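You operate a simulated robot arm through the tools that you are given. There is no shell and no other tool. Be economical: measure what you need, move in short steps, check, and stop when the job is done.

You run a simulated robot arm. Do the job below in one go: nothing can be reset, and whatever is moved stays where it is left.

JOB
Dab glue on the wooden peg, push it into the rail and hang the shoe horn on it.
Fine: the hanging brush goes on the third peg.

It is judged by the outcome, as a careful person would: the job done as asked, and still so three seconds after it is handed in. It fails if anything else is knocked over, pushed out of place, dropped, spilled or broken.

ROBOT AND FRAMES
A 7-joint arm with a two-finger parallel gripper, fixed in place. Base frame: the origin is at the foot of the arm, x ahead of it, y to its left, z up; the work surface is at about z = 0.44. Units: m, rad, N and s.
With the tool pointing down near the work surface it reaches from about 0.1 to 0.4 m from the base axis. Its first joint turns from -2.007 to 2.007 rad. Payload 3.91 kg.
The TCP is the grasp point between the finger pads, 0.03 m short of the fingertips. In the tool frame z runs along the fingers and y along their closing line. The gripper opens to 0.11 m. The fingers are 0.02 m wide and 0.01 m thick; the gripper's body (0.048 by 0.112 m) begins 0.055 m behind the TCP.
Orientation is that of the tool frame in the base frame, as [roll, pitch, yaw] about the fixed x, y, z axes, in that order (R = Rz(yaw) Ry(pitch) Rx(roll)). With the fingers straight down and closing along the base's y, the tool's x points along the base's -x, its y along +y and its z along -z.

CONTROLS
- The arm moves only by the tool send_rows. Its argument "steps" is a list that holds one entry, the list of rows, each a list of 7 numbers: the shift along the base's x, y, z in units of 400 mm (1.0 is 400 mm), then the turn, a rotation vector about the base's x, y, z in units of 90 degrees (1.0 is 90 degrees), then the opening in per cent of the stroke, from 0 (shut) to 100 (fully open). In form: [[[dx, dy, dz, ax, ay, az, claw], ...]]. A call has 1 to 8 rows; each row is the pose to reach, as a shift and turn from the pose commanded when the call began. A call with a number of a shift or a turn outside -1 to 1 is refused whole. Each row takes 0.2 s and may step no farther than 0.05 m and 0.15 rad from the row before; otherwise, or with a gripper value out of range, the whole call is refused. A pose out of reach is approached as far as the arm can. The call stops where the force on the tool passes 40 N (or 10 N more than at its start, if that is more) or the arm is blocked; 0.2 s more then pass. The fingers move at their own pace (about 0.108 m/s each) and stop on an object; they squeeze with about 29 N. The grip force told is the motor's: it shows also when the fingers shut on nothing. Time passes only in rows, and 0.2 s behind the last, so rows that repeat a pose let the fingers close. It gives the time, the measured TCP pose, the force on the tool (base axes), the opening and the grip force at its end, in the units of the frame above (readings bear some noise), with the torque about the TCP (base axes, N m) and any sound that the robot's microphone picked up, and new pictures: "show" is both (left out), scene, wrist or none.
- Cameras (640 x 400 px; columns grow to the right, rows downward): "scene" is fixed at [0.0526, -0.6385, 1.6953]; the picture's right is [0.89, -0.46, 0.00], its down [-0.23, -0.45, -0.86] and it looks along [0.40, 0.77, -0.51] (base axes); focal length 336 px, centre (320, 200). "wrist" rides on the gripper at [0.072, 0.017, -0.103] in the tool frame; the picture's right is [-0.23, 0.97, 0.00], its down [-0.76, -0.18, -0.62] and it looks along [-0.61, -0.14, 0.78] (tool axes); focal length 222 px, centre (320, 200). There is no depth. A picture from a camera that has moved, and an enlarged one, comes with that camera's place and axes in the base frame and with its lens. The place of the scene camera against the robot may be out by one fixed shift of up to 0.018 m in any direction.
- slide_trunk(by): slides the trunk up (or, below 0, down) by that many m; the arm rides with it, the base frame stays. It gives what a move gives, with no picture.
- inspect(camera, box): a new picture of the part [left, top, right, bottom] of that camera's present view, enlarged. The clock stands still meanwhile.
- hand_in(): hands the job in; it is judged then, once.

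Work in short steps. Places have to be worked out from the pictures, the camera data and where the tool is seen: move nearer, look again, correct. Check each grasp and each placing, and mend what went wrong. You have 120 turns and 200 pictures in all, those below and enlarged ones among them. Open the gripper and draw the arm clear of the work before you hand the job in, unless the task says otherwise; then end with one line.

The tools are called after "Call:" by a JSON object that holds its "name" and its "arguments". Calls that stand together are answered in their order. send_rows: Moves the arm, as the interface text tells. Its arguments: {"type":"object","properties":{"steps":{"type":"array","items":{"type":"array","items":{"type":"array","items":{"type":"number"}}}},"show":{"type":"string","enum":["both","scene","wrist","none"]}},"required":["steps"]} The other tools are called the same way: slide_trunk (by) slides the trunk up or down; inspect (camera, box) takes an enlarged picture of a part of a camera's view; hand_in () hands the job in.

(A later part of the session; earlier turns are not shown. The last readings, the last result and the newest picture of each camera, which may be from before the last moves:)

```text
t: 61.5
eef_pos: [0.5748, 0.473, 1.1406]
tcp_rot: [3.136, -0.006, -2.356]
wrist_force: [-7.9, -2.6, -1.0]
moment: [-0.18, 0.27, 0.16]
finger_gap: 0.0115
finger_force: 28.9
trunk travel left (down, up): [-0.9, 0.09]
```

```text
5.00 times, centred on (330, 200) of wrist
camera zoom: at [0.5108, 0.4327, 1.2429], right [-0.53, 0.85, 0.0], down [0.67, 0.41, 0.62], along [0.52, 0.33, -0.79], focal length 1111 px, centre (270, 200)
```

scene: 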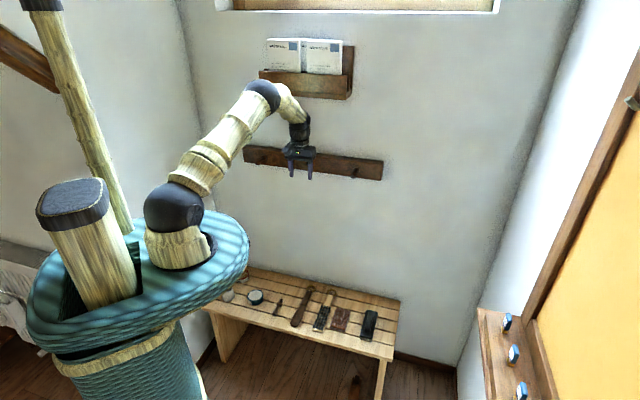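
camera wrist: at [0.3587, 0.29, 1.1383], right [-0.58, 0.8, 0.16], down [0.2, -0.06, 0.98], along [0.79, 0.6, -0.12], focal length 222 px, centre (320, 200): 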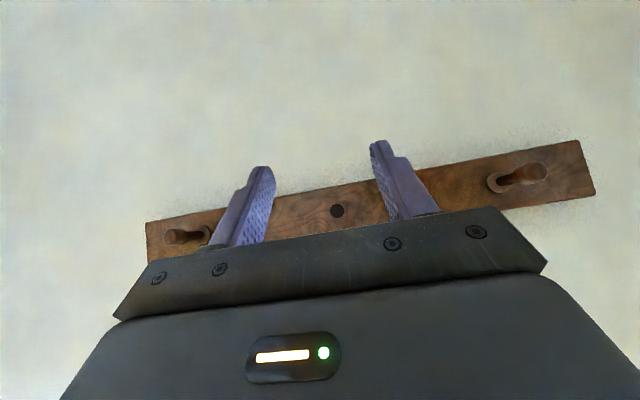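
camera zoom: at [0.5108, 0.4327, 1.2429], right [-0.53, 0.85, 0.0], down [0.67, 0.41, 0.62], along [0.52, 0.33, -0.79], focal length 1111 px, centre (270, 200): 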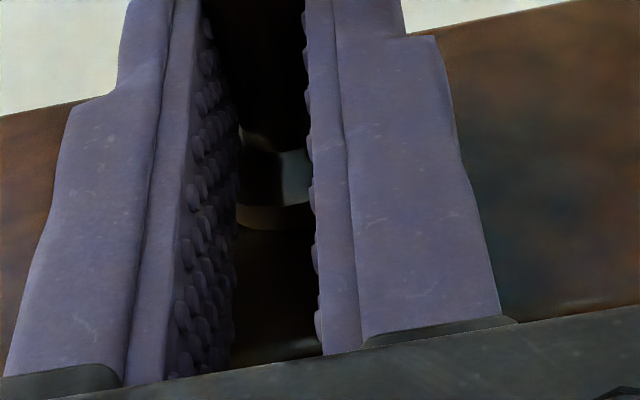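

About 7 N back-force now, likely collar contact. I press a little further to seat it.

Call:
{"name": "send_rows", "arguments": {"steps": [[[0.004, 0.004, 0, 0, 0, 0, 4], [0.008, 0.008, 0, 0, 0, 0, 4], [0.012, 0.012, 0, 0, 0, 0, 4], [0.012, 0.012, 0, 0, 0, 0, 4]]], "show": "none"}}

Call:
{"name": "inspect", "arguments": {"camera": "wrist", "box": [280, 160, 380, 240]}}

Call:
{"name": "inspect", "arguments": {"camera": "scene", "box": [280, 140, 340, 185]}}

```text
t: 62.5
eef_pos: [0.5763, 0.4736, 1.1399]
tcp_rot: [3.138, -0.006, -2.357]
wrist_force: [-23.8, -16.8, -8.0]
moment: [-0.67, 0.84, 0.12]
finger_gap: 0.0114
finger_force: 28.3
trunk travel left (down, up): [-0.9, 0.09]
```

```text
5.00 times, centred on (330, 200) of wrist
camera zoom: at [0.5124, 0.4342, 1.2439], right [-0.53, 0.85, 0.0], down [0.67, 0.41, 0.62], along [0.52, 0.33, -0.79], focal length 1111 px, centre (270, 200)
```

zoom: 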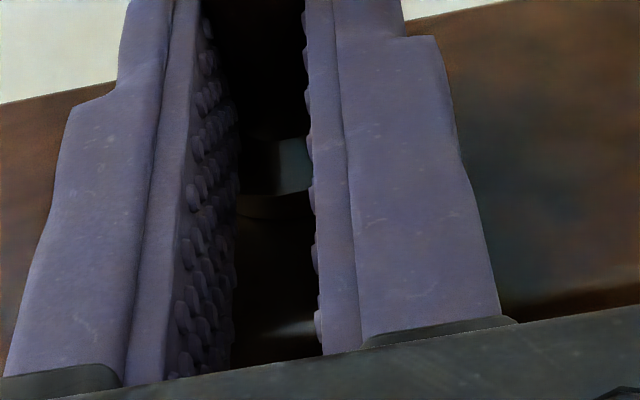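

```text
8.89 times, centred on (310, 162) of scene
camera zoom: at [0.0526, -0.6385, 1.6953], right [0.89, -0.46, 0.0], down [-0.23, -0.45, -0.86], along [0.4, 0.77, -0.51], focal length 2984 px, centre (409, 533)
```

zoom: 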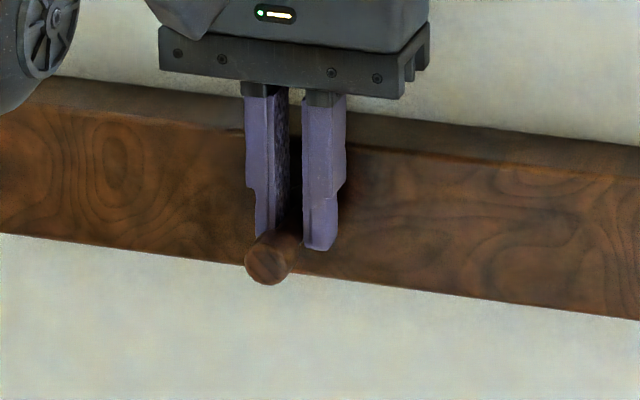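

Seated (28 N, no more travel). I relax the push, open, lift clear and back off.

Call:
{"name": "send_rows", "arguments": {"steps": [[[-0.01, -0.01, 0, 0, 0, 0, 4], [-0.01, -0.01, 0, 0, 0, 0, 25], [-0.01, -0.01, 0, 0, 0, 0, 40], [-0.01, -0.01, 0, 0, 0, 0, 40], [-0.01, -0.01, 0.1, 0, 0, 0, 40], [-0.05, -0.05, 0.15, 0, 0, 0, 40], [-0.12, -0.12, 0.15, 0, 0, 0, 40], [-0.19, -0.19, 0.15, 0, 0, 0, 40]]], "show": "none"}}

Call:
{"name": "inspect", "arguments": {"camera": "scene", "box": [240, 125, 400, 200]}}

```text
t: 64.3
eef_pos: [0.4979, 0.3987, 1.2112]
tcp_rot: [3.136, 0.015, -2.355]
wrist_force: [-1.3, -1.1, 1.4]
moment: [0.05, -0.1, -0.02]
finger_gap: 0.0439
finger_force: 0.1
trunk travel left (down, up): [-0.9, 0.09]
```

```text
4.00 times, centred on (320, 162) of scene
camera zoom: at [0.0526, -0.6385, 1.6953], right [0.89, -0.46, 0.0], down [-0.23, -0.45, -0.86], along [0.4, 0.77, -0.51], focal length 1343 px, centre (320, 350)
```

zoom: 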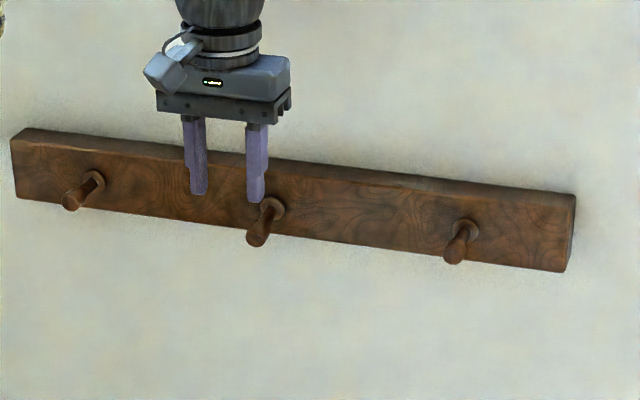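

The peg is seated like the others. Now the shoe horn: retreat, lower the trunk and look at it.

Call:
{"name": "send_rows", "arguments": {"steps": [[[-0.07, -0.07, -0.05, 0, 0, 0, 60], [-0.14, -0.14, -0.12, 0, 0, 0, 60], [-0.18, -0.18, -0.2, 0, 0, 0, 60], [-0.18, -0.18, -0.25, 0, 0, 0, 60], [-0.18, -0.18, -0.25, 0, 0, 0, 60]]], "show": "none"}}

Call:
{"name": "slide_trunk", "arguments": {"by": -0.4}}

Call:
{"name": "inspect", "arguments": {"camera": "wrist", "box": [140, 0, 460, 200]}}

```text
t: 65.5
eef_pos: [0.4349, 0.327, 1.1012]
tcp_rot: [3.137, -0.001, -2.356]
wrist_force: [-0.1, 0.1, 0.7]
moment: [0.02, -0.02, 0.01]
finger_gap: 0.066
finger_force: 0.0
trunk travel left (down, up): [-0.9, 0.09]
```

```text
t: 69.3
eef_pos: [0.4351, 0.3286, 0.7016]
tcp_rot: [3.136, -0.001, -2.356]
wrist_force: [0.2, 0.3, -1.1]
moment: [0.0, -0.01, 0.0]
finger_gap: 0.066
finger_force: 0.0
trunk travel left (down, up): [-0.5, 0.49]
```

```text
2.00 times, centred on (300, 100) of wrist
camera zoom: at [0.3711, 0.2872, 0.8035], right [-0.53, 0.85, 0.01], down [0.67, 0.41, 0.62], along [0.52, 0.33, -0.78], focal length 444 px, centre (360, 400)
```

zoom: 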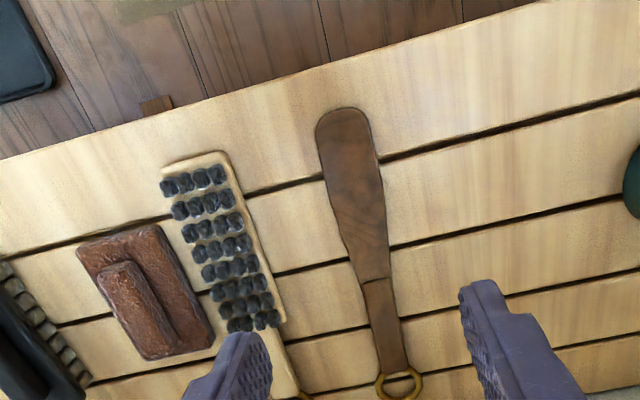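

Horn lies exactly along the wall normal at e≈0.081: ring centre n≈0.735, handle n 0.62–0.72. I go over the handle at n≈0.685 and then lower the trunk 0.2 m.

Call:
{"name": "send_rows", "arguments": {"steps": [[[0.06, 0.055, 0.04, 0, 0, 0, 60], [0.13, 0.12, 0.08, 0, 0, 0, 60], [0.2, 0.18, 0.12, 0, 0, 0, 60], [0.267, 0.2455, 0.12, 0, 0, 0, 60], [0.267, 0.2455, 0.12, 0, 0, 0, 60]]], "show": "none"}}

Call:
{"name": "slide_trunk", "arguments": {"by": -0.2}}

Call:
{"name": "inspect", "arguments": {"camera": "wrist", "box": [160, 40, 480, 240]}}

Call:
{"name": "inspect", "arguments": {"camera": "scene", "box": [200, 200, 400, 340]}}

```text
t: 70.5
eef_pos: [0.5414, 0.4277, 0.7482]
tcp_rot: [3.137, -0.004, -2.357]
wrist_force: [-0.3, -0.4, 0.3]
moment: [0.04, 0.03, 0.01]
finger_gap: 0.0661
finger_force: 0.1
trunk travel left (down, up): [-0.5, 0.49]
```

```text
t: 72.7
eef_pos: [0.542, 0.4257, 0.5481]
tcp_rot: [3.137, -0.003, -2.356]
wrist_force: [0.2, -0.9, 0.9]
moment: [0.02, 0.01, 0.02]
finger_gap: 0.0662
finger_force: 0.1
trunk travel left (down, up): [-0.3, 0.69]
```

```text
2.00 times, centred on (320, 140) of wrist
camera zoom: at [0.4783, 0.3855, 0.6508], right [-0.53, 0.85, 0.01], down [0.67, 0.41, 0.62], along [0.52, 0.33, -0.78], focal length 444 px, centre (320, 320)
```

zoom: 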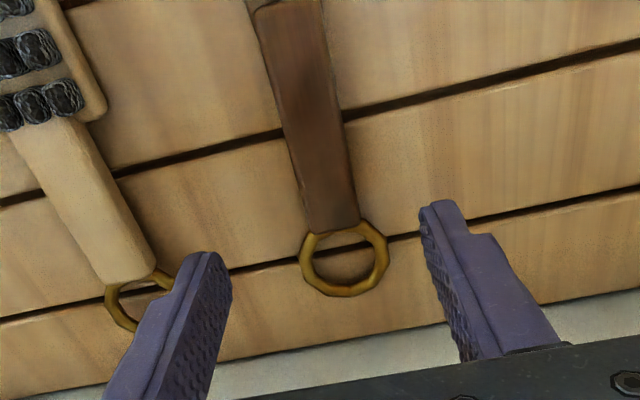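

```text
2.86 times, centred on (300, 270) of scene
camera zoom: at [0.0526, -0.6385, 1.6953], right [0.89, -0.46, 0.0], down [-0.23, -0.45, -0.86], along [0.4, 0.77, -0.51], focal length 959 px, centre (377, 0)
```

zoom: 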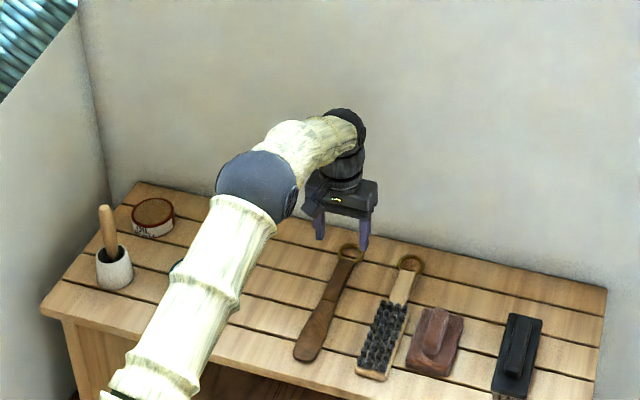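

Aligned over the handle. Descend to z≈0.473 and close.

Call:
{"name": "send_rows", "arguments": {"steps": [[[0, 0, -0.09, 0, 0, 0, 60], [0, 0, -0.16, 0, 0, 0, 60], [0, 0, -0.187, 0, 0, 0, 60], [0, 0, -0.187, 0, 0, 0, 60], [0, 0, -0.187, 0, 0, 0, 12], [0, 0, -0.187, 0, 0, 0, 12], [0, 0, -0.187, 0, 0, 0, 12]]], "show": "none"}}

Call:
{"name": "inspect", "arguments": {"camera": "wrist", "box": [160, 40, 480, 240]}}

```text
t: 74.3
eef_pos: [0.5417, 0.4269, 0.4725]
tcp_rot: [3.136, -0.004, -2.355]
wrist_force: [-0.2, 0.1, 0.5]
moment: [0.01, -0.07, 0.03]
finger_gap: 0.0249
finger_force: 28.9
trunk travel left (down, up): [-0.3, 0.69]
```

```text
2.00 times, centred on (320, 140) of wrist
camera zoom: at [0.4787, 0.3864, 0.5749], right [-0.53, 0.85, 0.0], down [0.67, 0.41, 0.62], along [0.52, 0.33, -0.78], focal length 444 px, centre (320, 320)
```

zoom: 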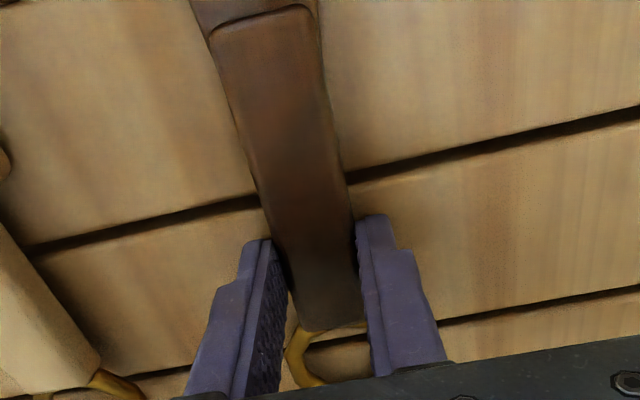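

Gripped (25 mm). I lift by the trunk 0.4 m, straight up, staying below the rail.

Call:
{"name": "slide_trunk", "arguments": {"by": 0.3}}

Call:
{"name": "inspect", "arguments": {"camera": "wrist", "box": [160, 40, 480, 240]}}

Call:
{"name": "inspect", "arguments": {"camera": "scene", "box": [200, 130, 400, 330]}}

```text
t: 77.3
eef_pos: [0.5413, 0.4267, 0.7717]
tcp_rot: [3.136, -0.004, -2.356]
wrist_force: [-0.1, -0.5, -0.6]
moment: [0.02, -0.03, 0.0]
finger_gap: 0.025
finger_force: 28.8
trunk travel left (down, up): [-0.6, 0.39]
```

```text
2.00 times, centred on (320, 140) of wrist
camera zoom: at [0.4785, 0.3868, 0.8748], right [-0.53, 0.85, 0.01], down [0.67, 0.41, 0.62], along [0.52, 0.33, -0.78], focal length 444 px, centre (320, 320)
```

zoom: 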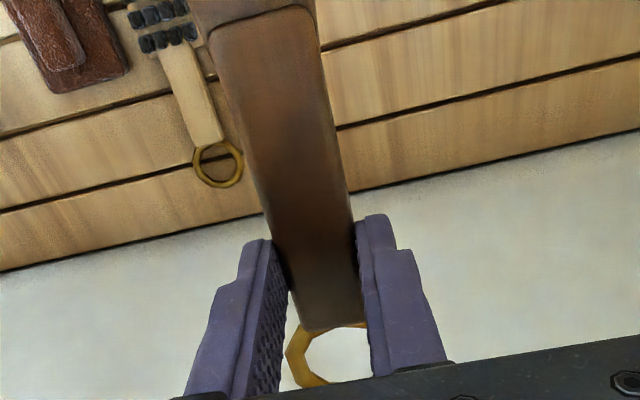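

```text
2.00 times, centred on (300, 230) of scene
camera zoom: at [0.0526, -0.6385, 1.6953], right [0.89, -0.46, 0.0], down [-0.23, -0.45, -0.86], along [0.4, 0.77, -0.51], focal length 672 px, centre (360, 140)
```

zoom: 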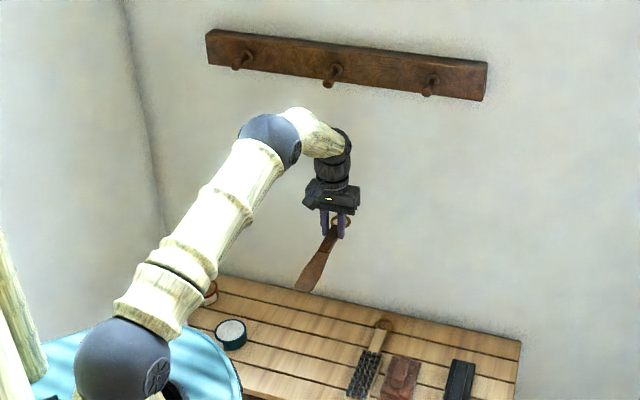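

Held well. I back away from the wall to n≈0.52 before going higher, so that the wrist clears the pegs.

Call:
{"name": "send_rows", "arguments": {"steps": [[[-0.07, -0.07, 0, 0, 0, 0, 12], [-0.14, -0.14, 0.04, 0, 0, 0, 12], [-0.21, -0.21, 0.1, 0, 0, 0, 12], [-0.283, -0.283, 0.14, 0, 0, 0, 12], [-0.283, -0.283, 0.2, 0, 0, 0, 12], [-0.283, -0.283, 0.25, 0, 0, 0, 12]]], "show": "none"}}

Call:
{"name": "slide_trunk", "arguments": {"by": 0.2}}

Call:
{"name": "send_rows", "arguments": {"steps": [[[0, 0, 0, 0.064, -0.064, 0, 12], [0, 0, 0, 0.128, -0.128, 0, 12], [0, 0, 0, 0.192, -0.192, 0, 12], [0, 0, 0, 0.256, -0.256, 0, 12], [0, 0, 0, 0.32, -0.32, 0, 12], [0, 0, 0, 0.384, -0.384, 0, 12], [0, 0, 0, 0.448, -0.448, 0, 12], [0, 0, 0, 0.448, -0.448, 0, 12]]], "show": "both"}}

```text
t: 78.7
eef_pos: [0.4287, 0.3133, 0.8715]
tcp_rot: [3.138, -0.003, -2.357]
wrist_force: [0.3, -1.1, -1.2]
moment: [0.02, -0.01, -0.02]
finger_gap: 0.025
finger_force: 28.9
trunk travel left (down, up): [-0.6, 0.39]
```

```text
t: 80.9
eef_pos: [0.4274, 0.3126, 1.0713]
tcp_rot: [3.136, -0.005, -2.357]
wrist_force: [0.2, 0.4, -0.7]
moment: [0.03, -0.03, 0.01]
finger_gap: 0.025
finger_force: 28.8
trunk travel left (down, up): [-0.8, 0.19]
```

```text
t: 82.7
eef_pos: [0.4281, 0.3123, 1.071]
tcp_rot: [3.138, 0.993, -2.356]
wrist_force: [0.6, 0.1, -0.5]
moment: [0.02, -0.01, 0.02]
finger_gap: 0.025
finger_force: 29.1
trunk travel left (down, up): [-0.8, 0.19]
camera wrist: at [0.3261, 0.2341, 1.0656], right [-0.61, 0.77, 0.19], down [0.05, -0.2, 0.98], along [0.79, 0.6, 0.08], focal length 222 px, centre (320, 200)
```

scene: 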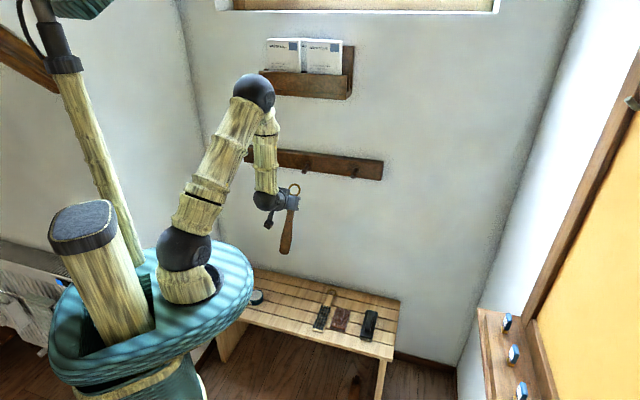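
wrist: 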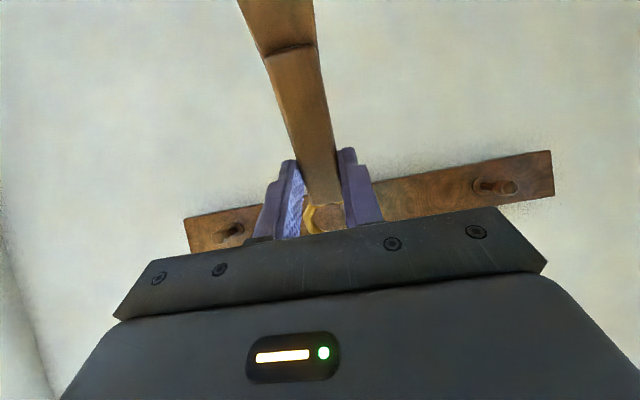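

Works well. I finish the tilt to horizontal.

Call:
{"name": "send_rows", "arguments": {"steps": [[[0, 0, 0, 0.065, -0.065, 0, 12], [0, 0, 0, 0.13, -0.13, 0, 12], [0, 0, 0, 0.195, -0.195, 0, 12], [0, 0, 0, 0.258, -0.258, 0, 12], [0, 0, 0, 0.258, -0.258, 0, 12]]], "show": "none"}}

Call:
{"name": "inspect", "arguments": {"camera": "scene", "box": [240, 130, 360, 220]}}

Call:
{"name": "inspect", "arguments": {"camera": "wrist", "box": [160, 40, 480, 260]}}

```text
t: 83.9
eef_pos: [0.4294, 0.3136, 1.0703]
tcp_rot: [-2.844, 1.569, -2.051]
wrist_force: [0.5, 0.5, 0.1]
moment: [0.01, 0.05, 0.04]
finger_gap: 0.025
finger_force: 29.4
trunk travel left (down, up): [-0.8, 0.19]
```

```text
4.44 times, centred on (300, 175) of scene
camera zoom: at [0.0526, -0.6385, 1.6953], right [0.89, -0.46, 0.0], down [-0.23, -0.45, -0.86], along [0.4, 0.77, -0.51], focal length 1492 px, centre (409, 311)
```

zoom: 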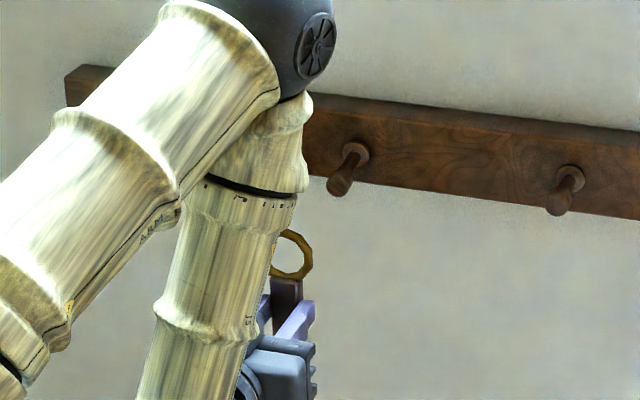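

```text
1.82 times, centred on (320, 150) of wrist
camera zoom: at [0.343, 0.2501, 0.9982], right [-0.69, 0.68, 0.23], down [-0.31, -0.57, 0.76], along [0.65, 0.46, 0.6], focal length 404 px, centre (320, 291)
```

zoom: 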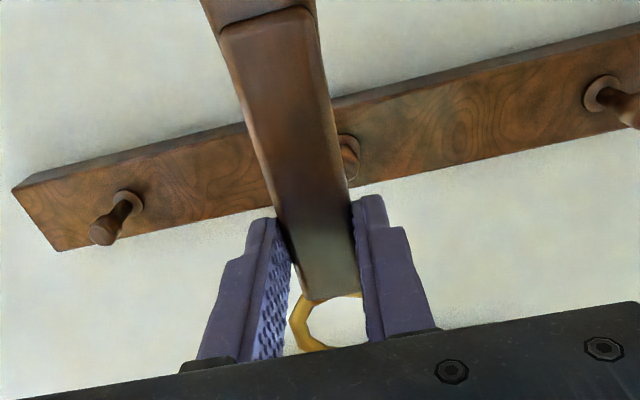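

Horizontal; ring on top. I shift sideways −7 mm (to peg e≈0.0726) and approach until the ring is ~2 cm before the peg head.

Call:
{"name": "send_rows", "arguments": {"steps": [[[-0.013, 0.013, 0.004, 0, 0, 0, 12], [0.05, 0.076, 0.004, 0, 0, 0, 12], [0.11, 0.136, 0.004, 0, 0, 0, 12], [0.17, 0.196, 0.004, 0, 0, 0, 12], [0.2, 0.226, 0.004, 0, 0, 0, 12], [0.2, 0.226, 0.004, 0, 0, 0, 12]]], "show": "none"}}

Call:
{"name": "inspect", "arguments": {"camera": "scene", "box": [280, 140, 340, 185]}}

Call:
{"name": "inspect", "arguments": {"camera": "wrist", "box": [160, 40, 480, 260]}}

```text
t: 85.3
eef_pos: [0.5108, 0.4027, 1.0738]
tcp_rot: [-2.984, 1.566, -2.19]
wrist_force: [0.6, 0.3, -0.6]
moment: [-0.02, 0.0, 0.01]
finger_gap: 0.0252
finger_force: 29.5
trunk travel left (down, up): [-0.8, 0.19]
```

```text
8.89 times, centred on (310, 162) of scene
camera zoom: at [0.0526, -0.6385, 1.6953], right [0.89, -0.46, 0.0], down [-0.23, -0.45, -0.86], along [0.4, 0.77, -0.51], focal length 2984 px, centre (409, 533)
```

zoom: 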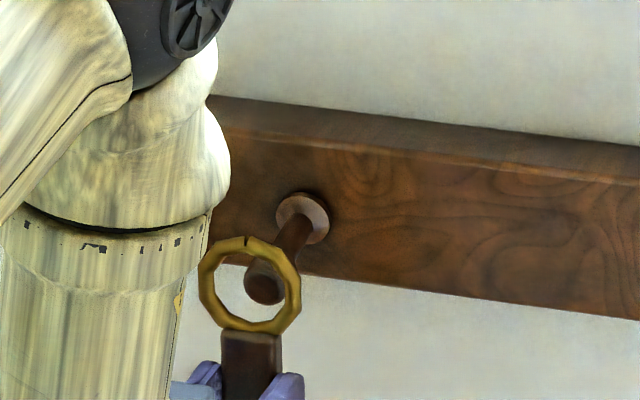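

```text
1.82 times, centred on (320, 150) of wrist
camera zoom: at [0.4236, 0.3399, 1.0013], right [-0.69, 0.68, 0.23], down [-0.31, -0.57, 0.76], along [0.65, 0.46, 0.6], focal length 404 px, centre (320, 291)
```

zoom: 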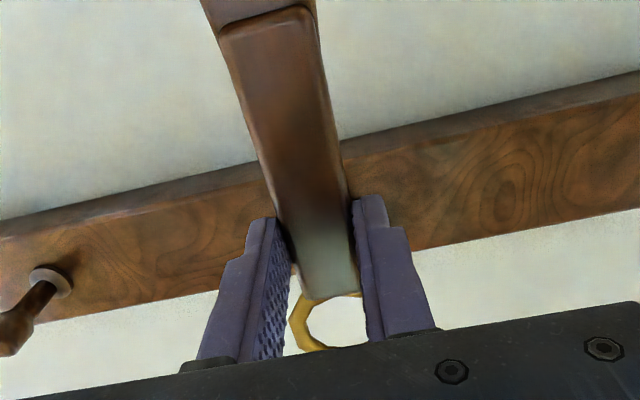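

The ring looks a bit high and right relative to the peg axis. I enlarge to measure.

Call:
{"name": "inspect", "arguments": {"camera": "scene", "box": [292, 155, 322, 177]}}

Call:
{"name": "inspect", "arguments": {"camera": "scene", "box": [330, 160, 370, 190]}}

```text
16.00 times, centred on (307, 166) of scene
camera zoom: at [0.0526, -0.6385, 1.6953], right [0.89, -0.46, 0.0], down [-0.23, -0.45, -0.86], along [0.4, 0.77, -0.51], focal length 5372 px, centre (528, 744)
```

zoom: 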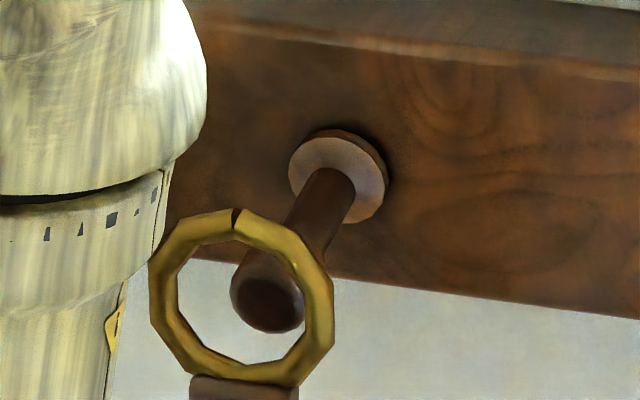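

```text
13.33 times, centred on (350, 175) of scene
camera zoom: at [0.0526, -0.6385, 1.6953], right [0.89, -0.46, 0.0], down [-0.23, -0.45, -0.86], along [0.4, 0.77, -0.51], focal length 4476 px, centre (-80, 533)
```

zoom: 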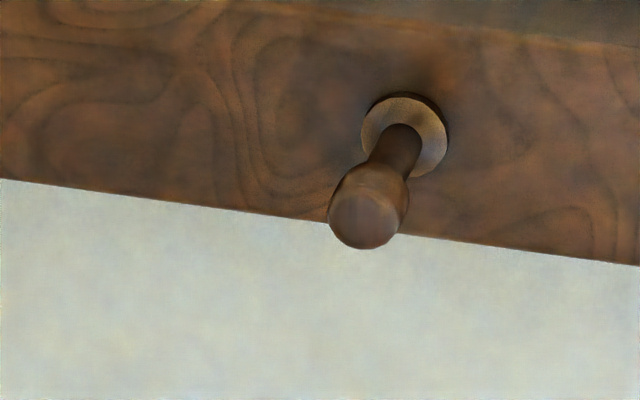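

The middle peg droops ~10°, so it seems not fully home or not held. Before hanging anything there, I'll park the horn on the solid right peg (e≈0.271, z≈1.12) and then reseat the peg. First move sideways in front of it.

Call:
{"name": "send_rows", "arguments": {"steps": [[[-0.035, -0.035, -0.008, 0, 0, 0, 12], [0.035, -0.105, -0.008, 0, 0, 0, 12], [0.105, -0.175, -0.008, 0, 0, 0, 12], [0.175, -0.245, -0.008, 0, 0, 0, 12], [0.245, -0.315, -0.008, 0, 0, 0, 12], [0.3125, -0.3825, -0.008, 0, 0, 0, 12], [0.3125, -0.3825, -0.008, 0, 0, 0, 12]]], "show": "none"}}

Call:
{"name": "inspect", "arguments": {"camera": "scene", "box": [330, 158, 370, 188]}}

Call:
{"name": "inspect", "arguments": {"camera": "scene", "box": [285, 145, 325, 175]}}

```text
t: 86.9
eef_pos: [0.6322, 0.2505, 1.0681]
tcp_rot: [-2.873, 1.566, -2.079]
wrist_force: [0.1, -0.2, -0.2]
moment: [-0.01, 0.01, 0.01]
finger_gap: 0.025
finger_force: 28.9
trunk travel left (down, up): [-0.8, 0.19]
```

```text
13.33 times, centred on (350, 173) of scene
camera zoom: at [0.0526, -0.6385, 1.6953], right [0.89, -0.46, 0.0], down [-0.23, -0.45, -0.86], along [0.4, 0.77, -0.51], focal length 4476 px, centre (-80, 560)
```

zoom: 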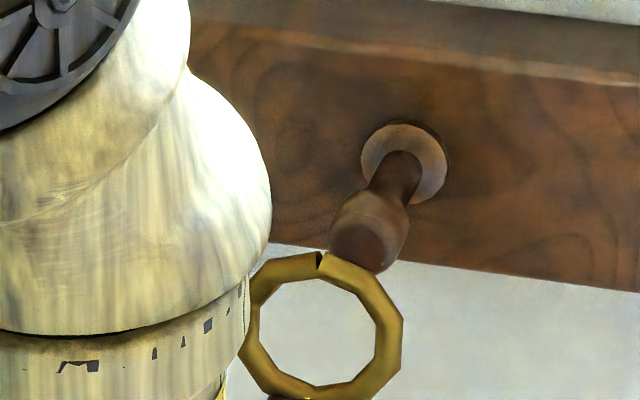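

```text
13.33 times, centred on (305, 160) of scene
camera zoom: at [0.0526, -0.6385, 1.6953], right [0.89, -0.46, 0.0], down [-0.23, -0.45, -0.86], along [0.4, 0.77, -0.51], focal length 4476 px, centre (520, 733)
```

zoom: 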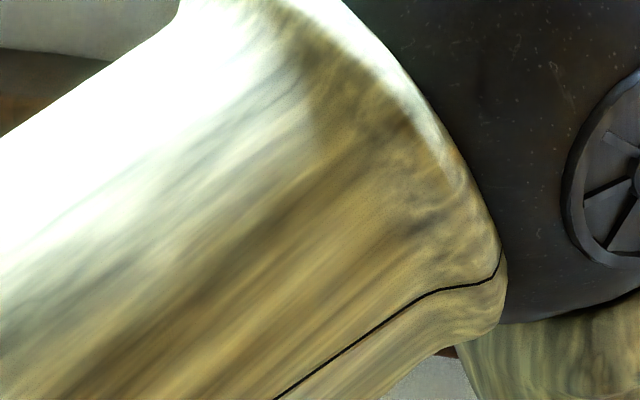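

Ring is aligned to within ~2 mm. I correct (e +1.3 mm, z +2 mm) and thread it over the right peg.

Call:
{"name": "send_rows", "arguments": {"steps": [[[0.0023, -0.0023, 0.005, 0, 0, 0, 12], [0.04, 0.0355, 0.005, 0, 0, 0, 12], [0.08, 0.0755, 0.005, 0, 0, 0, 12], [0.11, 0.1055, 0.005, 0, 0, 0, 12], [0.14, 0.1355, 0.005, 0, 0, 0, 12], [0.14, 0.1355, 0.005, 0, 0, 0, 12]]], "show": "none"}}

Call:
{"name": "inspect", "arguments": {"camera": "scene", "box": [330, 158, 370, 188]}}

```text
t: 88.3
eef_pos: [0.6888, 0.3038, 1.0723]
tcp_rot: [-2.994, 1.566, -2.201]
wrist_force: [0.5, 0.0, -0.8]
moment: [0.01, 0.01, -0.02]
finger_gap: 0.0251
finger_force: 29.2
trunk travel left (down, up): [-0.8, 0.19]
```

```text
13.33 times, centred on (350, 173) of scene
camera zoom: at [0.0526, -0.6385, 1.6953], right [0.89, -0.46, 0.0], down [-0.23, -0.45, -0.86], along [0.4, 0.77, -0.51], focal length 4476 px, centre (-80, 560)
```

zoom: 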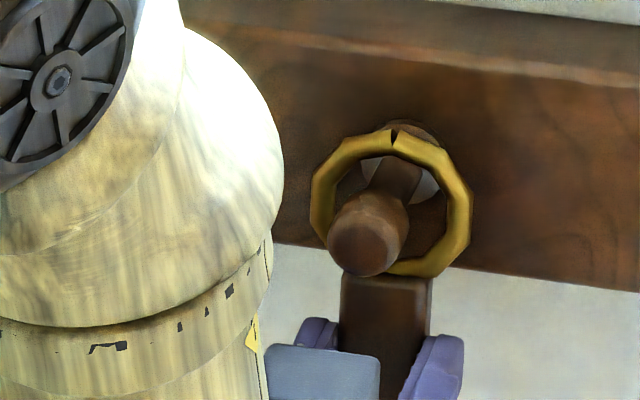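

The ring is around the shaft. I lower until it rests on the peg.

Call:
{"name": "send_rows", "arguments": {"steps": [[[0, 0, -0.01, 0, 0, 0, 12], [0, 0, -0.018, 0, 0, 0, 12], [0, 0, -0.025, 0, 0, 0, 12], [0, 0, -0.025, 0, 0, 0, 12]]], "show": "none"}}

Call:
{"name": "inspect", "arguments": {"camera": "scene", "box": [330, 158, 370, 188]}}

```text
t: 89.3
eef_pos: [0.689, 0.3032, 1.0625]
tcp_rot: [-2.762, 1.567, -1.97]
wrist_force: [0.6, 0.9, 0.9]
moment: [-0.04, 0.01, 0.01]
finger_gap: 0.0252
finger_force: 29.2
trunk travel left (down, up): [-0.8, 0.19]
```

```text
13.33 times, centred on (350, 173) of scene
camera zoom: at [0.0526, -0.6385, 1.6953], right [0.89, -0.46, 0.0], down [-0.23, -0.45, -0.86], along [0.4, 0.77, -0.51], focal length 4476 px, centre (-80, 560)
```

zoom: 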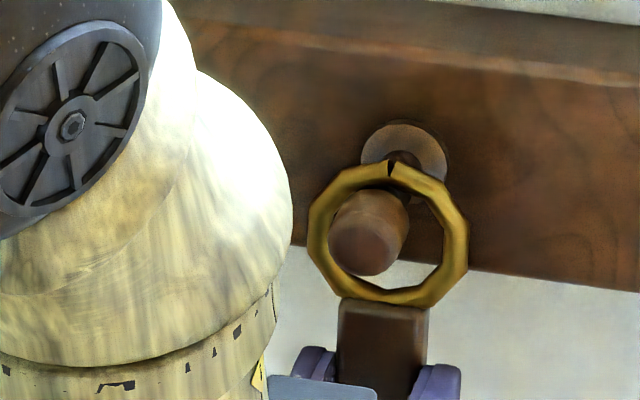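

Nearly resting. A couple more mm, then open and withdraw straight back.

Call:
{"name": "send_rows", "arguments": {"steps": [[[0, 0, -0.006, 0, 0, 0, 12], [0, 0, -0.01, 0, 0, 0, 12], [0, 0, -0.01, 0, 0, 0, 12]]], "show": "none"}}

Call:
{"name": "send_rows", "arguments": {"steps": [[[0, 0, 0, 0, 0, 0, 30], [0, 0, 0, 0, 0, 0, 50], [0, 0, 0, 0, 0, 0, 50], [-0.03, -0.03, 0, 0, 0, 0, 50], [-0.08, -0.08, 0, 0, 0, 0, 50], [-0.15, -0.15, 0, 0, 0, 0, 50], [-0.22, -0.22, 0, 0, 0, 0, 50]]], "show": "wrist"}}

Call:
{"name": "inspect", "arguments": {"camera": "scene", "box": [280, 130, 400, 220]}}

```text
t: 90.1
eef_pos: [0.6879, 0.3045, 1.0605]
tcp_rot: [-0.907, 1.568, -0.115]
wrist_force: [4.2, 2.6, 20.9]
moment: [0.23, -0.09, -0.02]
finger_gap: 0.0254
finger_force: 29.0
trunk travel left (down, up): [-0.8, 0.19]
```

```text
t: 91.7
eef_pos: [0.599, 0.2156, 1.0598]
tcp_rot: [-2.757, 1.565, -1.965]
wrist_force: [-0.7, 0.9, -0.2]
moment: [0.02, 0.01, 0.01]
finger_gap: 0.0552
finger_force: 0.1
trunk travel left (down, up): [-0.8, 0.19]
camera wrist: at [0.5138, 0.1527, 0.987], right [-0.69, 0.68, 0.23], down [-0.31, -0.57, 0.76], along [0.65, 0.46, 0.6], focal length 222 px, centre (320, 200)
```

wrist: 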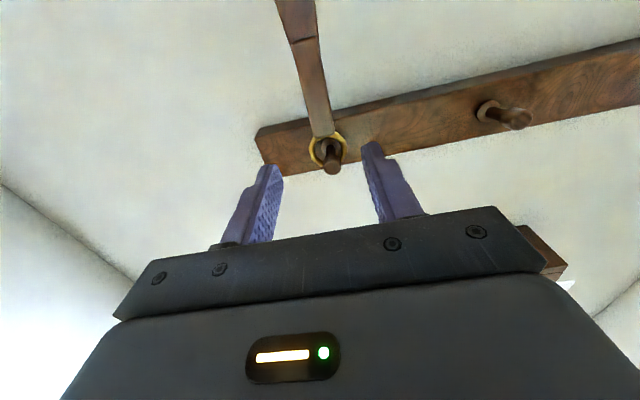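

```text
4.44 times, centred on (340, 175) of scene
camera zoom: at [0.0526, -0.6385, 1.6953], right [0.89, -0.46, 0.0], down [-0.23, -0.45, -0.86], along [0.4, 0.77, -0.51], focal length 1492 px, centre (231, 311)
```

zoom: 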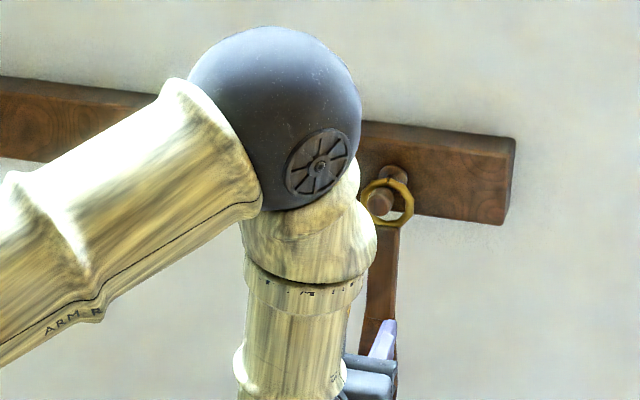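

Horn hangs securely on the right peg. Now I move in front of the middle peg with the horizontal tool to examine it.

Call:
{"name": "send_rows", "arguments": {"steps": [[[-0.07, 0.07, 0.03, 0, 0, 0, 40], [-0.14, 0.14, 0.06, 0, 0, 0, 40], [-0.21, 0.21, 0.09, 0, 0, 0, 40], [-0.28, 0.28, 0.12, 0, 0, 0, 40], [-0.351, 0.351, 0.133, 0, 0, 0, 40], [-0.351, 0.351, 0.133, 0, 0, 0, 40]]], "show": "none"}}

Call:
{"name": "inspect", "arguments": {"camera": "wrist", "box": [240, 90, 400, 230]}}

Call:
{"name": "inspect", "arguments": {"camera": "scene", "box": [290, 145, 330, 175]}}

```text
t: 93.1
eef_pos: [0.4637, 0.3584, 1.1078]
tcp_rot: [-2.873, 1.565, -2.082]
wrist_force: [0.1, -0.3, -0.2]
moment: [-0.03, -0.03, -0.03]
finger_gap: 0.0441
finger_force: 0.2
trunk travel left (down, up): [-0.8, 0.19]
```

```text
2.86 times, centred on (320, 160) of wrist
camera zoom: at [0.378, 0.2954, 1.0359], right [-0.69, 0.69, 0.23], down [-0.31, -0.56, 0.76], along [0.65, 0.46, 0.6], focal length 635 px, centre (320, 314)
```

zoom: 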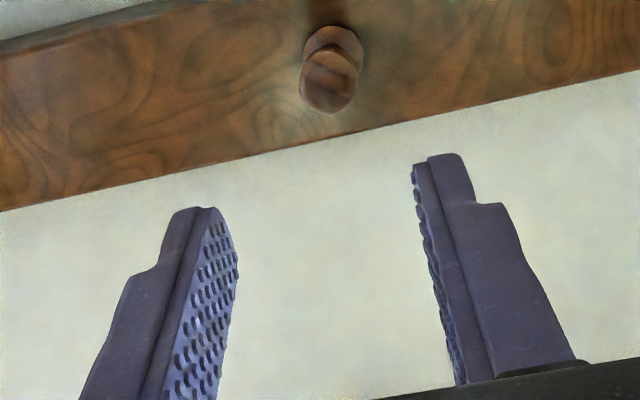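

```text
13.33 times, centred on (310, 160) of scene
camera zoom: at [0.0526, -0.6385, 1.6953], right [0.89, -0.46, 0.0], down [-0.23, -0.45, -0.86], along [0.4, 0.77, -0.51], focal length 4476 px, centre (453, 733)
```

zoom: 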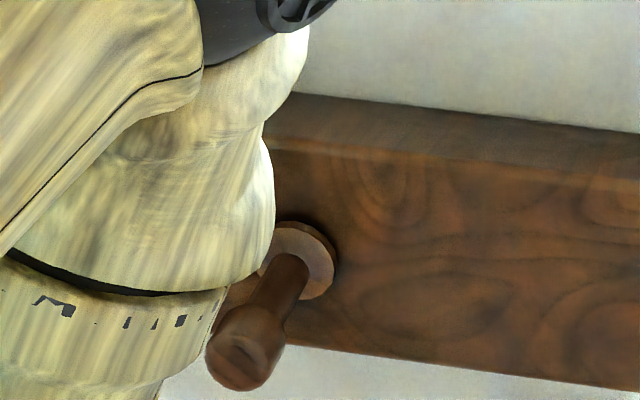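

The peg's head sags to z≈1.108 (~10°). I'll grip its head from the front, level it and push it home.

Call:
{"name": "send_rows", "arguments": {"steps": [[[0.06, 0.064, 0.003, 0, 0, 0, 45], [0.12, 0.125, 0.003, 0, 0, 0, 45], [0.17, 0.176, 0.003, 0, 0, 0, 45], [0.198, 0.204, 0.003, 0, 0, 0, 45], [0.198, 0.204, 0.003, 0, 0, 0, 45]]], "show": "wrist"}}

Call:
{"name": "inspect", "arguments": {"camera": "scene", "box": [290, 145, 330, 175]}}

```text
t: 94.3
eef_pos: [0.5407, 0.4384, 1.1107]
tcp_rot: [-2.977, 1.565, -2.183]
wrist_force: [0.7, 0.5, -0.6]
moment: [-0.01, -0.02, 0.02]
finger_gap: 0.0497
finger_force: 0.1
trunk travel left (down, up): [-0.8, 0.19]
camera wrist: at [0.4543, 0.3754, 1.037], right [-0.69, 0.68, 0.23], down [-0.31, -0.57, 0.77], along [0.65, 0.46, 0.6], focal length 222 px, centre (320, 200)
```

wrist: 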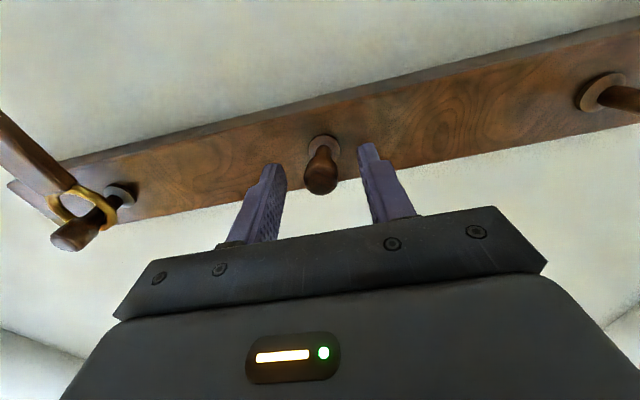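

```text
13.33 times, centred on (310, 160) of scene
camera zoom: at [0.0526, -0.6385, 1.6953], right [0.89, -0.46, 0.0], down [-0.23, -0.45, -0.86], along [0.4, 0.77, -0.51], focal length 4476 px, centre (453, 733)
```

zoom: 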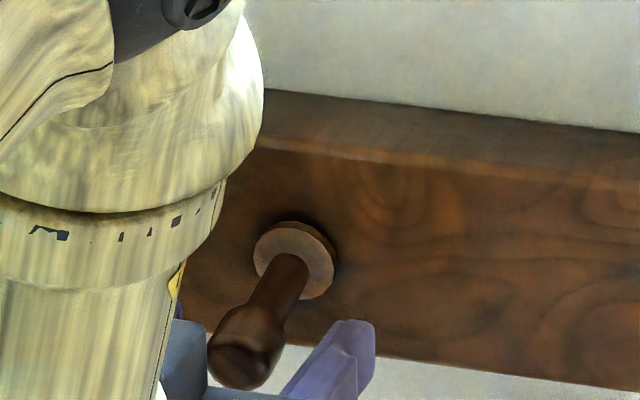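

Head is between the fingers; I close on it.

Call:
{"name": "send_rows", "arguments": {"steps": [[[0, 0, 0, 0, 0, 0, 10], [0, 0, 0, 0, 0, 0, 10], [0, 0, 0, 0, 0, 0, 10]]], "show": "none"}}

Call:
{"name": "send_rows", "arguments": {"steps": [[[0, 0, 0.006, 0, 0, 0, 10], [0.002, 0.002, 0.012, 0, 0, 0, 10], [0.005, 0.005, 0.018, 0, 0, 0, 10], [0.009, 0.009, 0.022, 0, 0, 0, 10]]], "show": "none"}}

Call:
{"name": "inspect", "arguments": {"camera": "scene", "box": [290, 145, 330, 175]}}

Call:
{"name": "inspect", "arguments": {"camera": "wrist", "box": [240, 90, 400, 230]}}

```text
t: 95.1
eef_pos: [0.5402, 0.4384, 1.1084]
tcp_rot: [-2.944, 1.566, -2.15]
wrist_force: [-0.6, 0.5, 0.6]
moment: [-0.02, 0.0, 0.07]
finger_gap: 0.019
finger_force: 28.8
trunk travel left (down, up): [-0.8, 0.19]
```

```text
t: 96.1
eef_pos: [0.5413, 0.4413, 1.1215]
tcp_rot: [-2.962, 1.566, -2.169]
wrist_force: [-11.3, -8.2, -8.3]
moment: [-0.56, 0.58, 0.13]
finger_gap: 0.0193
finger_force: 28.8
trunk travel left (down, up): [-0.8, 0.19]
```

```text
13.33 times, centred on (310, 160) of scene
camera zoom: at [0.0526, -0.6385, 1.6953], right [0.89, -0.46, 0.0], down [-0.23, -0.45, -0.86], along [0.4, 0.77, -0.51], focal length 4476 px, centre (453, 733)
```

zoom: 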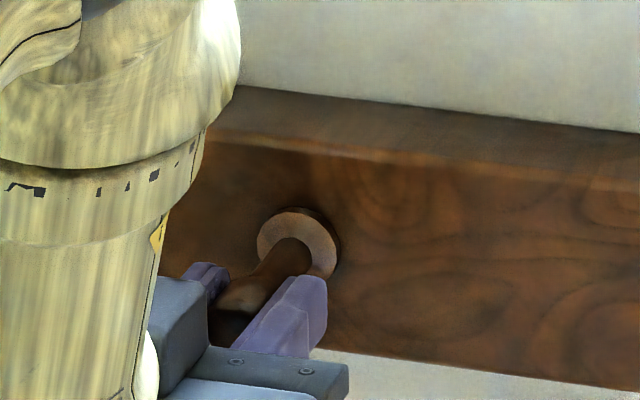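

```text
2.86 times, centred on (320, 160) of wrist
camera zoom: at [0.456, 0.378, 1.048], right [-0.69, 0.68, 0.23], down [-0.31, -0.57, 0.77], along [0.65, 0.46, 0.6], focal length 635 px, centre (320, 314)
```

zoom: 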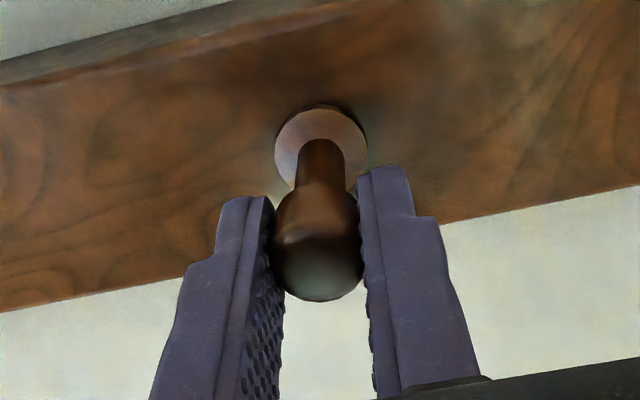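

The peg does move with the hand (loose). It is about level now; I push it firmly home.

Call:
{"name": "send_rows", "arguments": {"steps": [[[0.004, 0.004, -0.003, 0, 0, 0, 10], [0.009, 0.009, -0.003, 0, 0, 0, 10], [0.014, 0.014, -0.003, 0, 0, 0, 10], [0.019, 0.019, -0.003, 0, 0, 0, 10], [0.019, 0.019, -0.003, 0, 0, 0, 10]]], "show": "none"}}

Call:
{"name": "inspect", "arguments": {"camera": "scene", "box": [290, 145, 330, 175]}}

Call:
{"name": "inspect", "arguments": {"camera": "wrist", "box": [240, 90, 400, 230]}}

```text
t: 97.3
eef_pos: [0.5473, 0.448, 1.1226]
tcp_rot: [-1.321, 1.569, -0.53]
wrist_force: [-17.3, -12.0, 5.1]
moment: [0.14, -0.14, 0.06]
finger_gap: 0.0193
finger_force: 28.9
trunk travel left (down, up): [-0.8, 0.19]
```

```text
13.33 times, centred on (310, 160) of scene
camera zoom: at [0.0526, -0.6385, 1.6953], right [0.89, -0.46, 0.0], down [-0.23, -0.45, -0.86], along [0.4, 0.77, -0.51], focal length 4476 px, centre (453, 733)
```

zoom: 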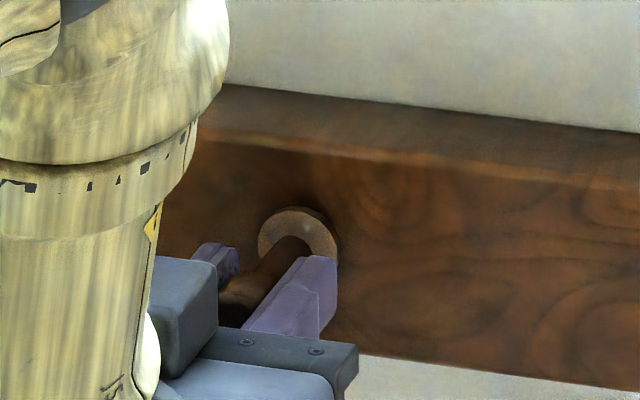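

```text
2.86 times, centred on (320, 160) of wrist
camera zoom: at [0.463, 0.3854, 1.0493], right [-0.69, 0.68, 0.23], down [-0.31, -0.57, 0.76], along [0.65, 0.46, 0.61], focal length 635 px, centre (320, 314)
```

zoom: 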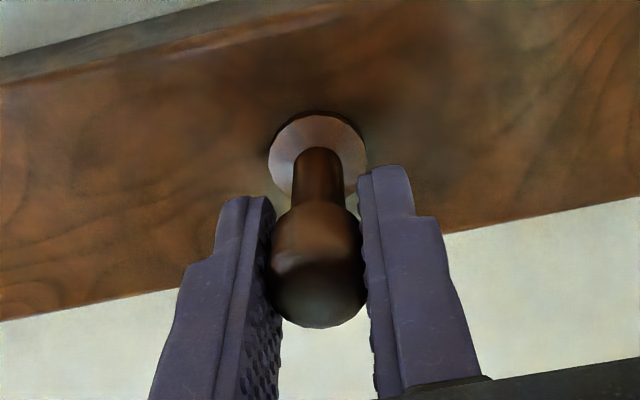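

I enlarge at the collar–rail junction to see whether it is flush.

Call:
{"name": "inspect", "arguments": {"camera": "wrist", "box": [295, 110, 345, 150]}}

Call:
{"name": "inspect", "arguments": {"camera": "scene", "box": [302, 153, 318, 165]}}

```text
10.00 times, centred on (320, 130) of wrist
camera zoom: at [0.463, 0.3854, 1.0493], right [-0.69, 0.68, 0.23], down [-0.31, -0.57, 0.76], along [0.65, 0.46, 0.61], focal length 2221 px, centre (320, 900)
```

zoom: 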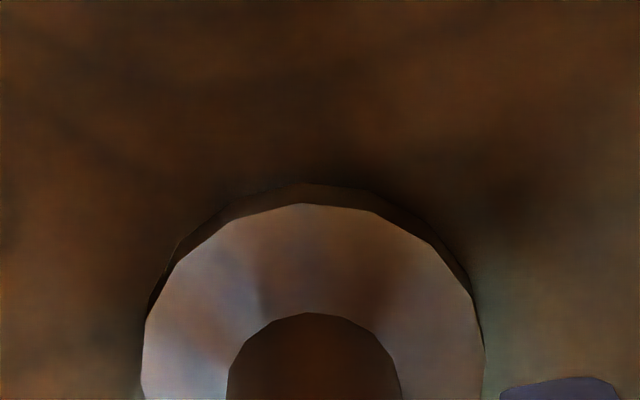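

```text
16.00 times, centred on (310, 159) of scene
camera zoom: at [0.0526, -0.6385, 1.6953], right [0.89, -0.46, 0.0], down [-0.23, -0.45, -0.86], along [0.4, 0.77, -0.51], focal length 5372 px, centre (480, 856)
```

zoom: 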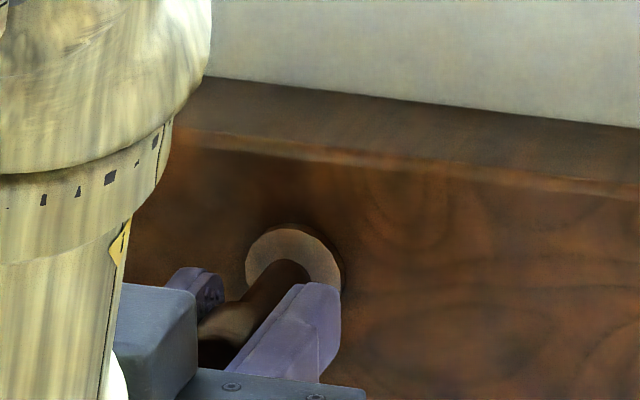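

Collar looks flush now. I open without pulling, hold still, then look whether it stays level.

Call:
{"name": "send_rows", "arguments": {"steps": [[[0, 0, 0, 0, 0, 0, 10], [0, 0, 0, 0, 0, 0, 10], [-0.004, -0.004, 0, 0, 0, 0, 20], [-0.006, -0.006, 0, 0, 0, 0, 45], [-0.006, -0.006, 0, 0, 0, 0, 45], [-0.006, -0.006, 0, 0, 0, 0, 45]]], "show": "none"}}

Call:
{"name": "inspect", "arguments": {"camera": "scene", "box": [290, 145, 330, 175]}}

Call:
{"name": "inspect", "arguments": {"camera": "wrist", "box": [240, 90, 400, 230]}}

```text
t: 98.7
eef_pos: [0.5479, 0.4476, 1.1194]
tcp_rot: [-2.919, 1.564, -2.125]
wrist_force: [0.0, 0.4, 0.2]
moment: [0.01, 0.0, 0.01]
finger_gap: 0.0495
finger_force: 0.0
trunk travel left (down, up): [-0.8, 0.19]
```

```text
13.33 times, centred on (310, 160) of scene
camera zoom: at [0.0526, -0.6385, 1.6953], right [0.89, -0.46, 0.0], down [-0.23, -0.45, -0.86], along [0.4, 0.77, -0.51], focal length 4476 px, centre (453, 733)
```

zoom: 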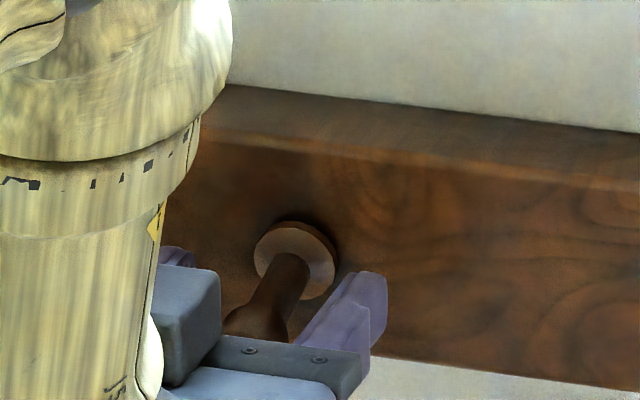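

```text
2.86 times, centred on (320, 160) of wrist
camera zoom: at [0.4634, 0.385, 1.0468], right [-0.69, 0.68, 0.23], down [-0.31, -0.57, 0.77], along [0.65, 0.46, 0.6], focal length 635 px, centre (320, 314)
```

zoom: 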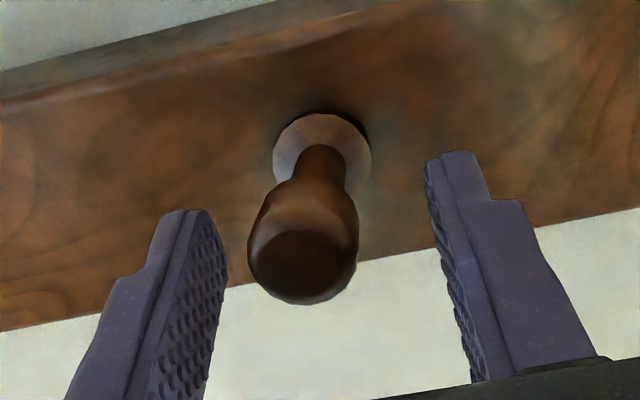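

Released, it sags again: there is play and the glue isn't holding yet. I'll regrip, level, press home and hold for several seconds, in case the glue needs time.

Call:
{"name": "send_rows", "arguments": {"steps": [[[-0.01, -0.01, -0.022, 0, 0, 0, 45], [-0.01, -0.01, -0.022, 0, 0, 0, 10], [-0.01, -0.01, -0.022, 0, 0, 0, 10], [-0.01, -0.01, -0.022, 0, 0, 0, 10], [-0.01, -0.01, -0.012, 0, 0, 0, 10], [-0.008, -0.008, -0.002, 0, 0, 0, 10], [0, 0, 0.002, 0, 0, 0, 10], [0.006, 0.006, 0.002, 0, 0, 0, 10]]], "show": "none"}}

Call:
{"name": "send_rows", "arguments": {"steps": [[[0.006, 0.006, 0, 0, 0, 0, 10], [0.01, 0.01, 0, 0, 0, 0, 10], [0.01, 0.01, 0, 0, 0, 0, 10], [0.01, 0.01, 0, 0, 0, 0, 10], [0.01, 0.01, 0, 0, 0, 0, 10], [0.01, 0.01, 0, 0, 0, 0, 10], [0.01, 0.01, 0, 0, 0, 0, 10], [0.01, 0.01, 0, 0, 0, 0, 10]]], "show": "none"}}

Call:
{"name": "inspect", "arguments": {"camera": "scene", "box": [290, 145, 330, 175]}}

Call:
{"name": "inspect", "arguments": {"camera": "wrist", "box": [240, 90, 400, 230]}}

```text
t: 100.5
eef_pos: [0.5493, 0.4482, 1.1237]
tcp_rot: [-2.137, 1.568, -1.343]
wrist_force: [-18.2, -15.2, -1.2]
moment: [-0.18, 0.21, -0.01]
finger_gap: 0.0197
finger_force: 28.9
trunk travel left (down, up): [-0.8, 0.19]
```

```text
t: 102.3
eef_pos: [0.5525, 0.4526, 1.1229]
tcp_rot: [-2.273, 1.569, -1.48]
wrist_force: [-16.4, -11.1, 7.0]
moment: [0.1, -0.15, 0.0]
finger_gap: 0.0199
finger_force: 28.9
trunk travel left (down, up): [-0.8, 0.19]
```

```text
13.33 times, centred on (310, 160) of scene
camera zoom: at [0.0526, -0.6385, 1.6953], right [0.89, -0.46, 0.0], down [-0.23, -0.45, -0.86], along [0.4, 0.77, -0.51], focal length 4476 px, centre (453, 733)
```

zoom: 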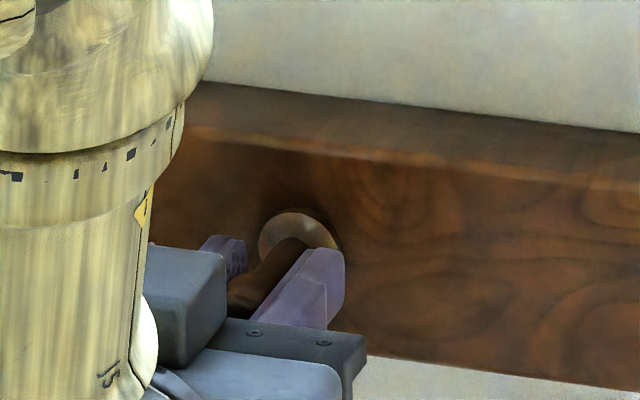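

```text
2.86 times, centred on (320, 160) of wrist
camera zoom: at [0.4674, 0.3896, 1.0494], right [-0.69, 0.68, 0.23], down [-0.31, -0.57, 0.76], along [0.65, 0.46, 0.61], focal length 635 px, centre (320, 314)
```

zoom: 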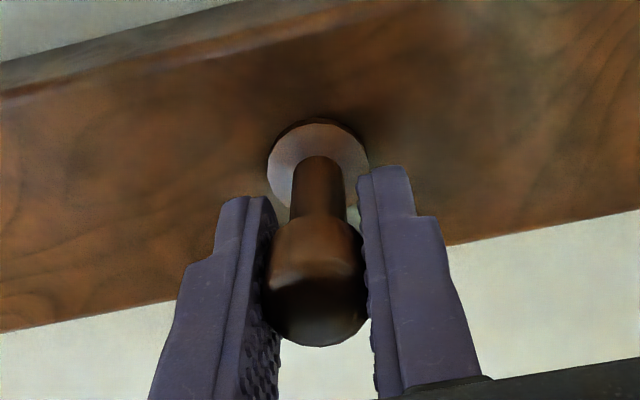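

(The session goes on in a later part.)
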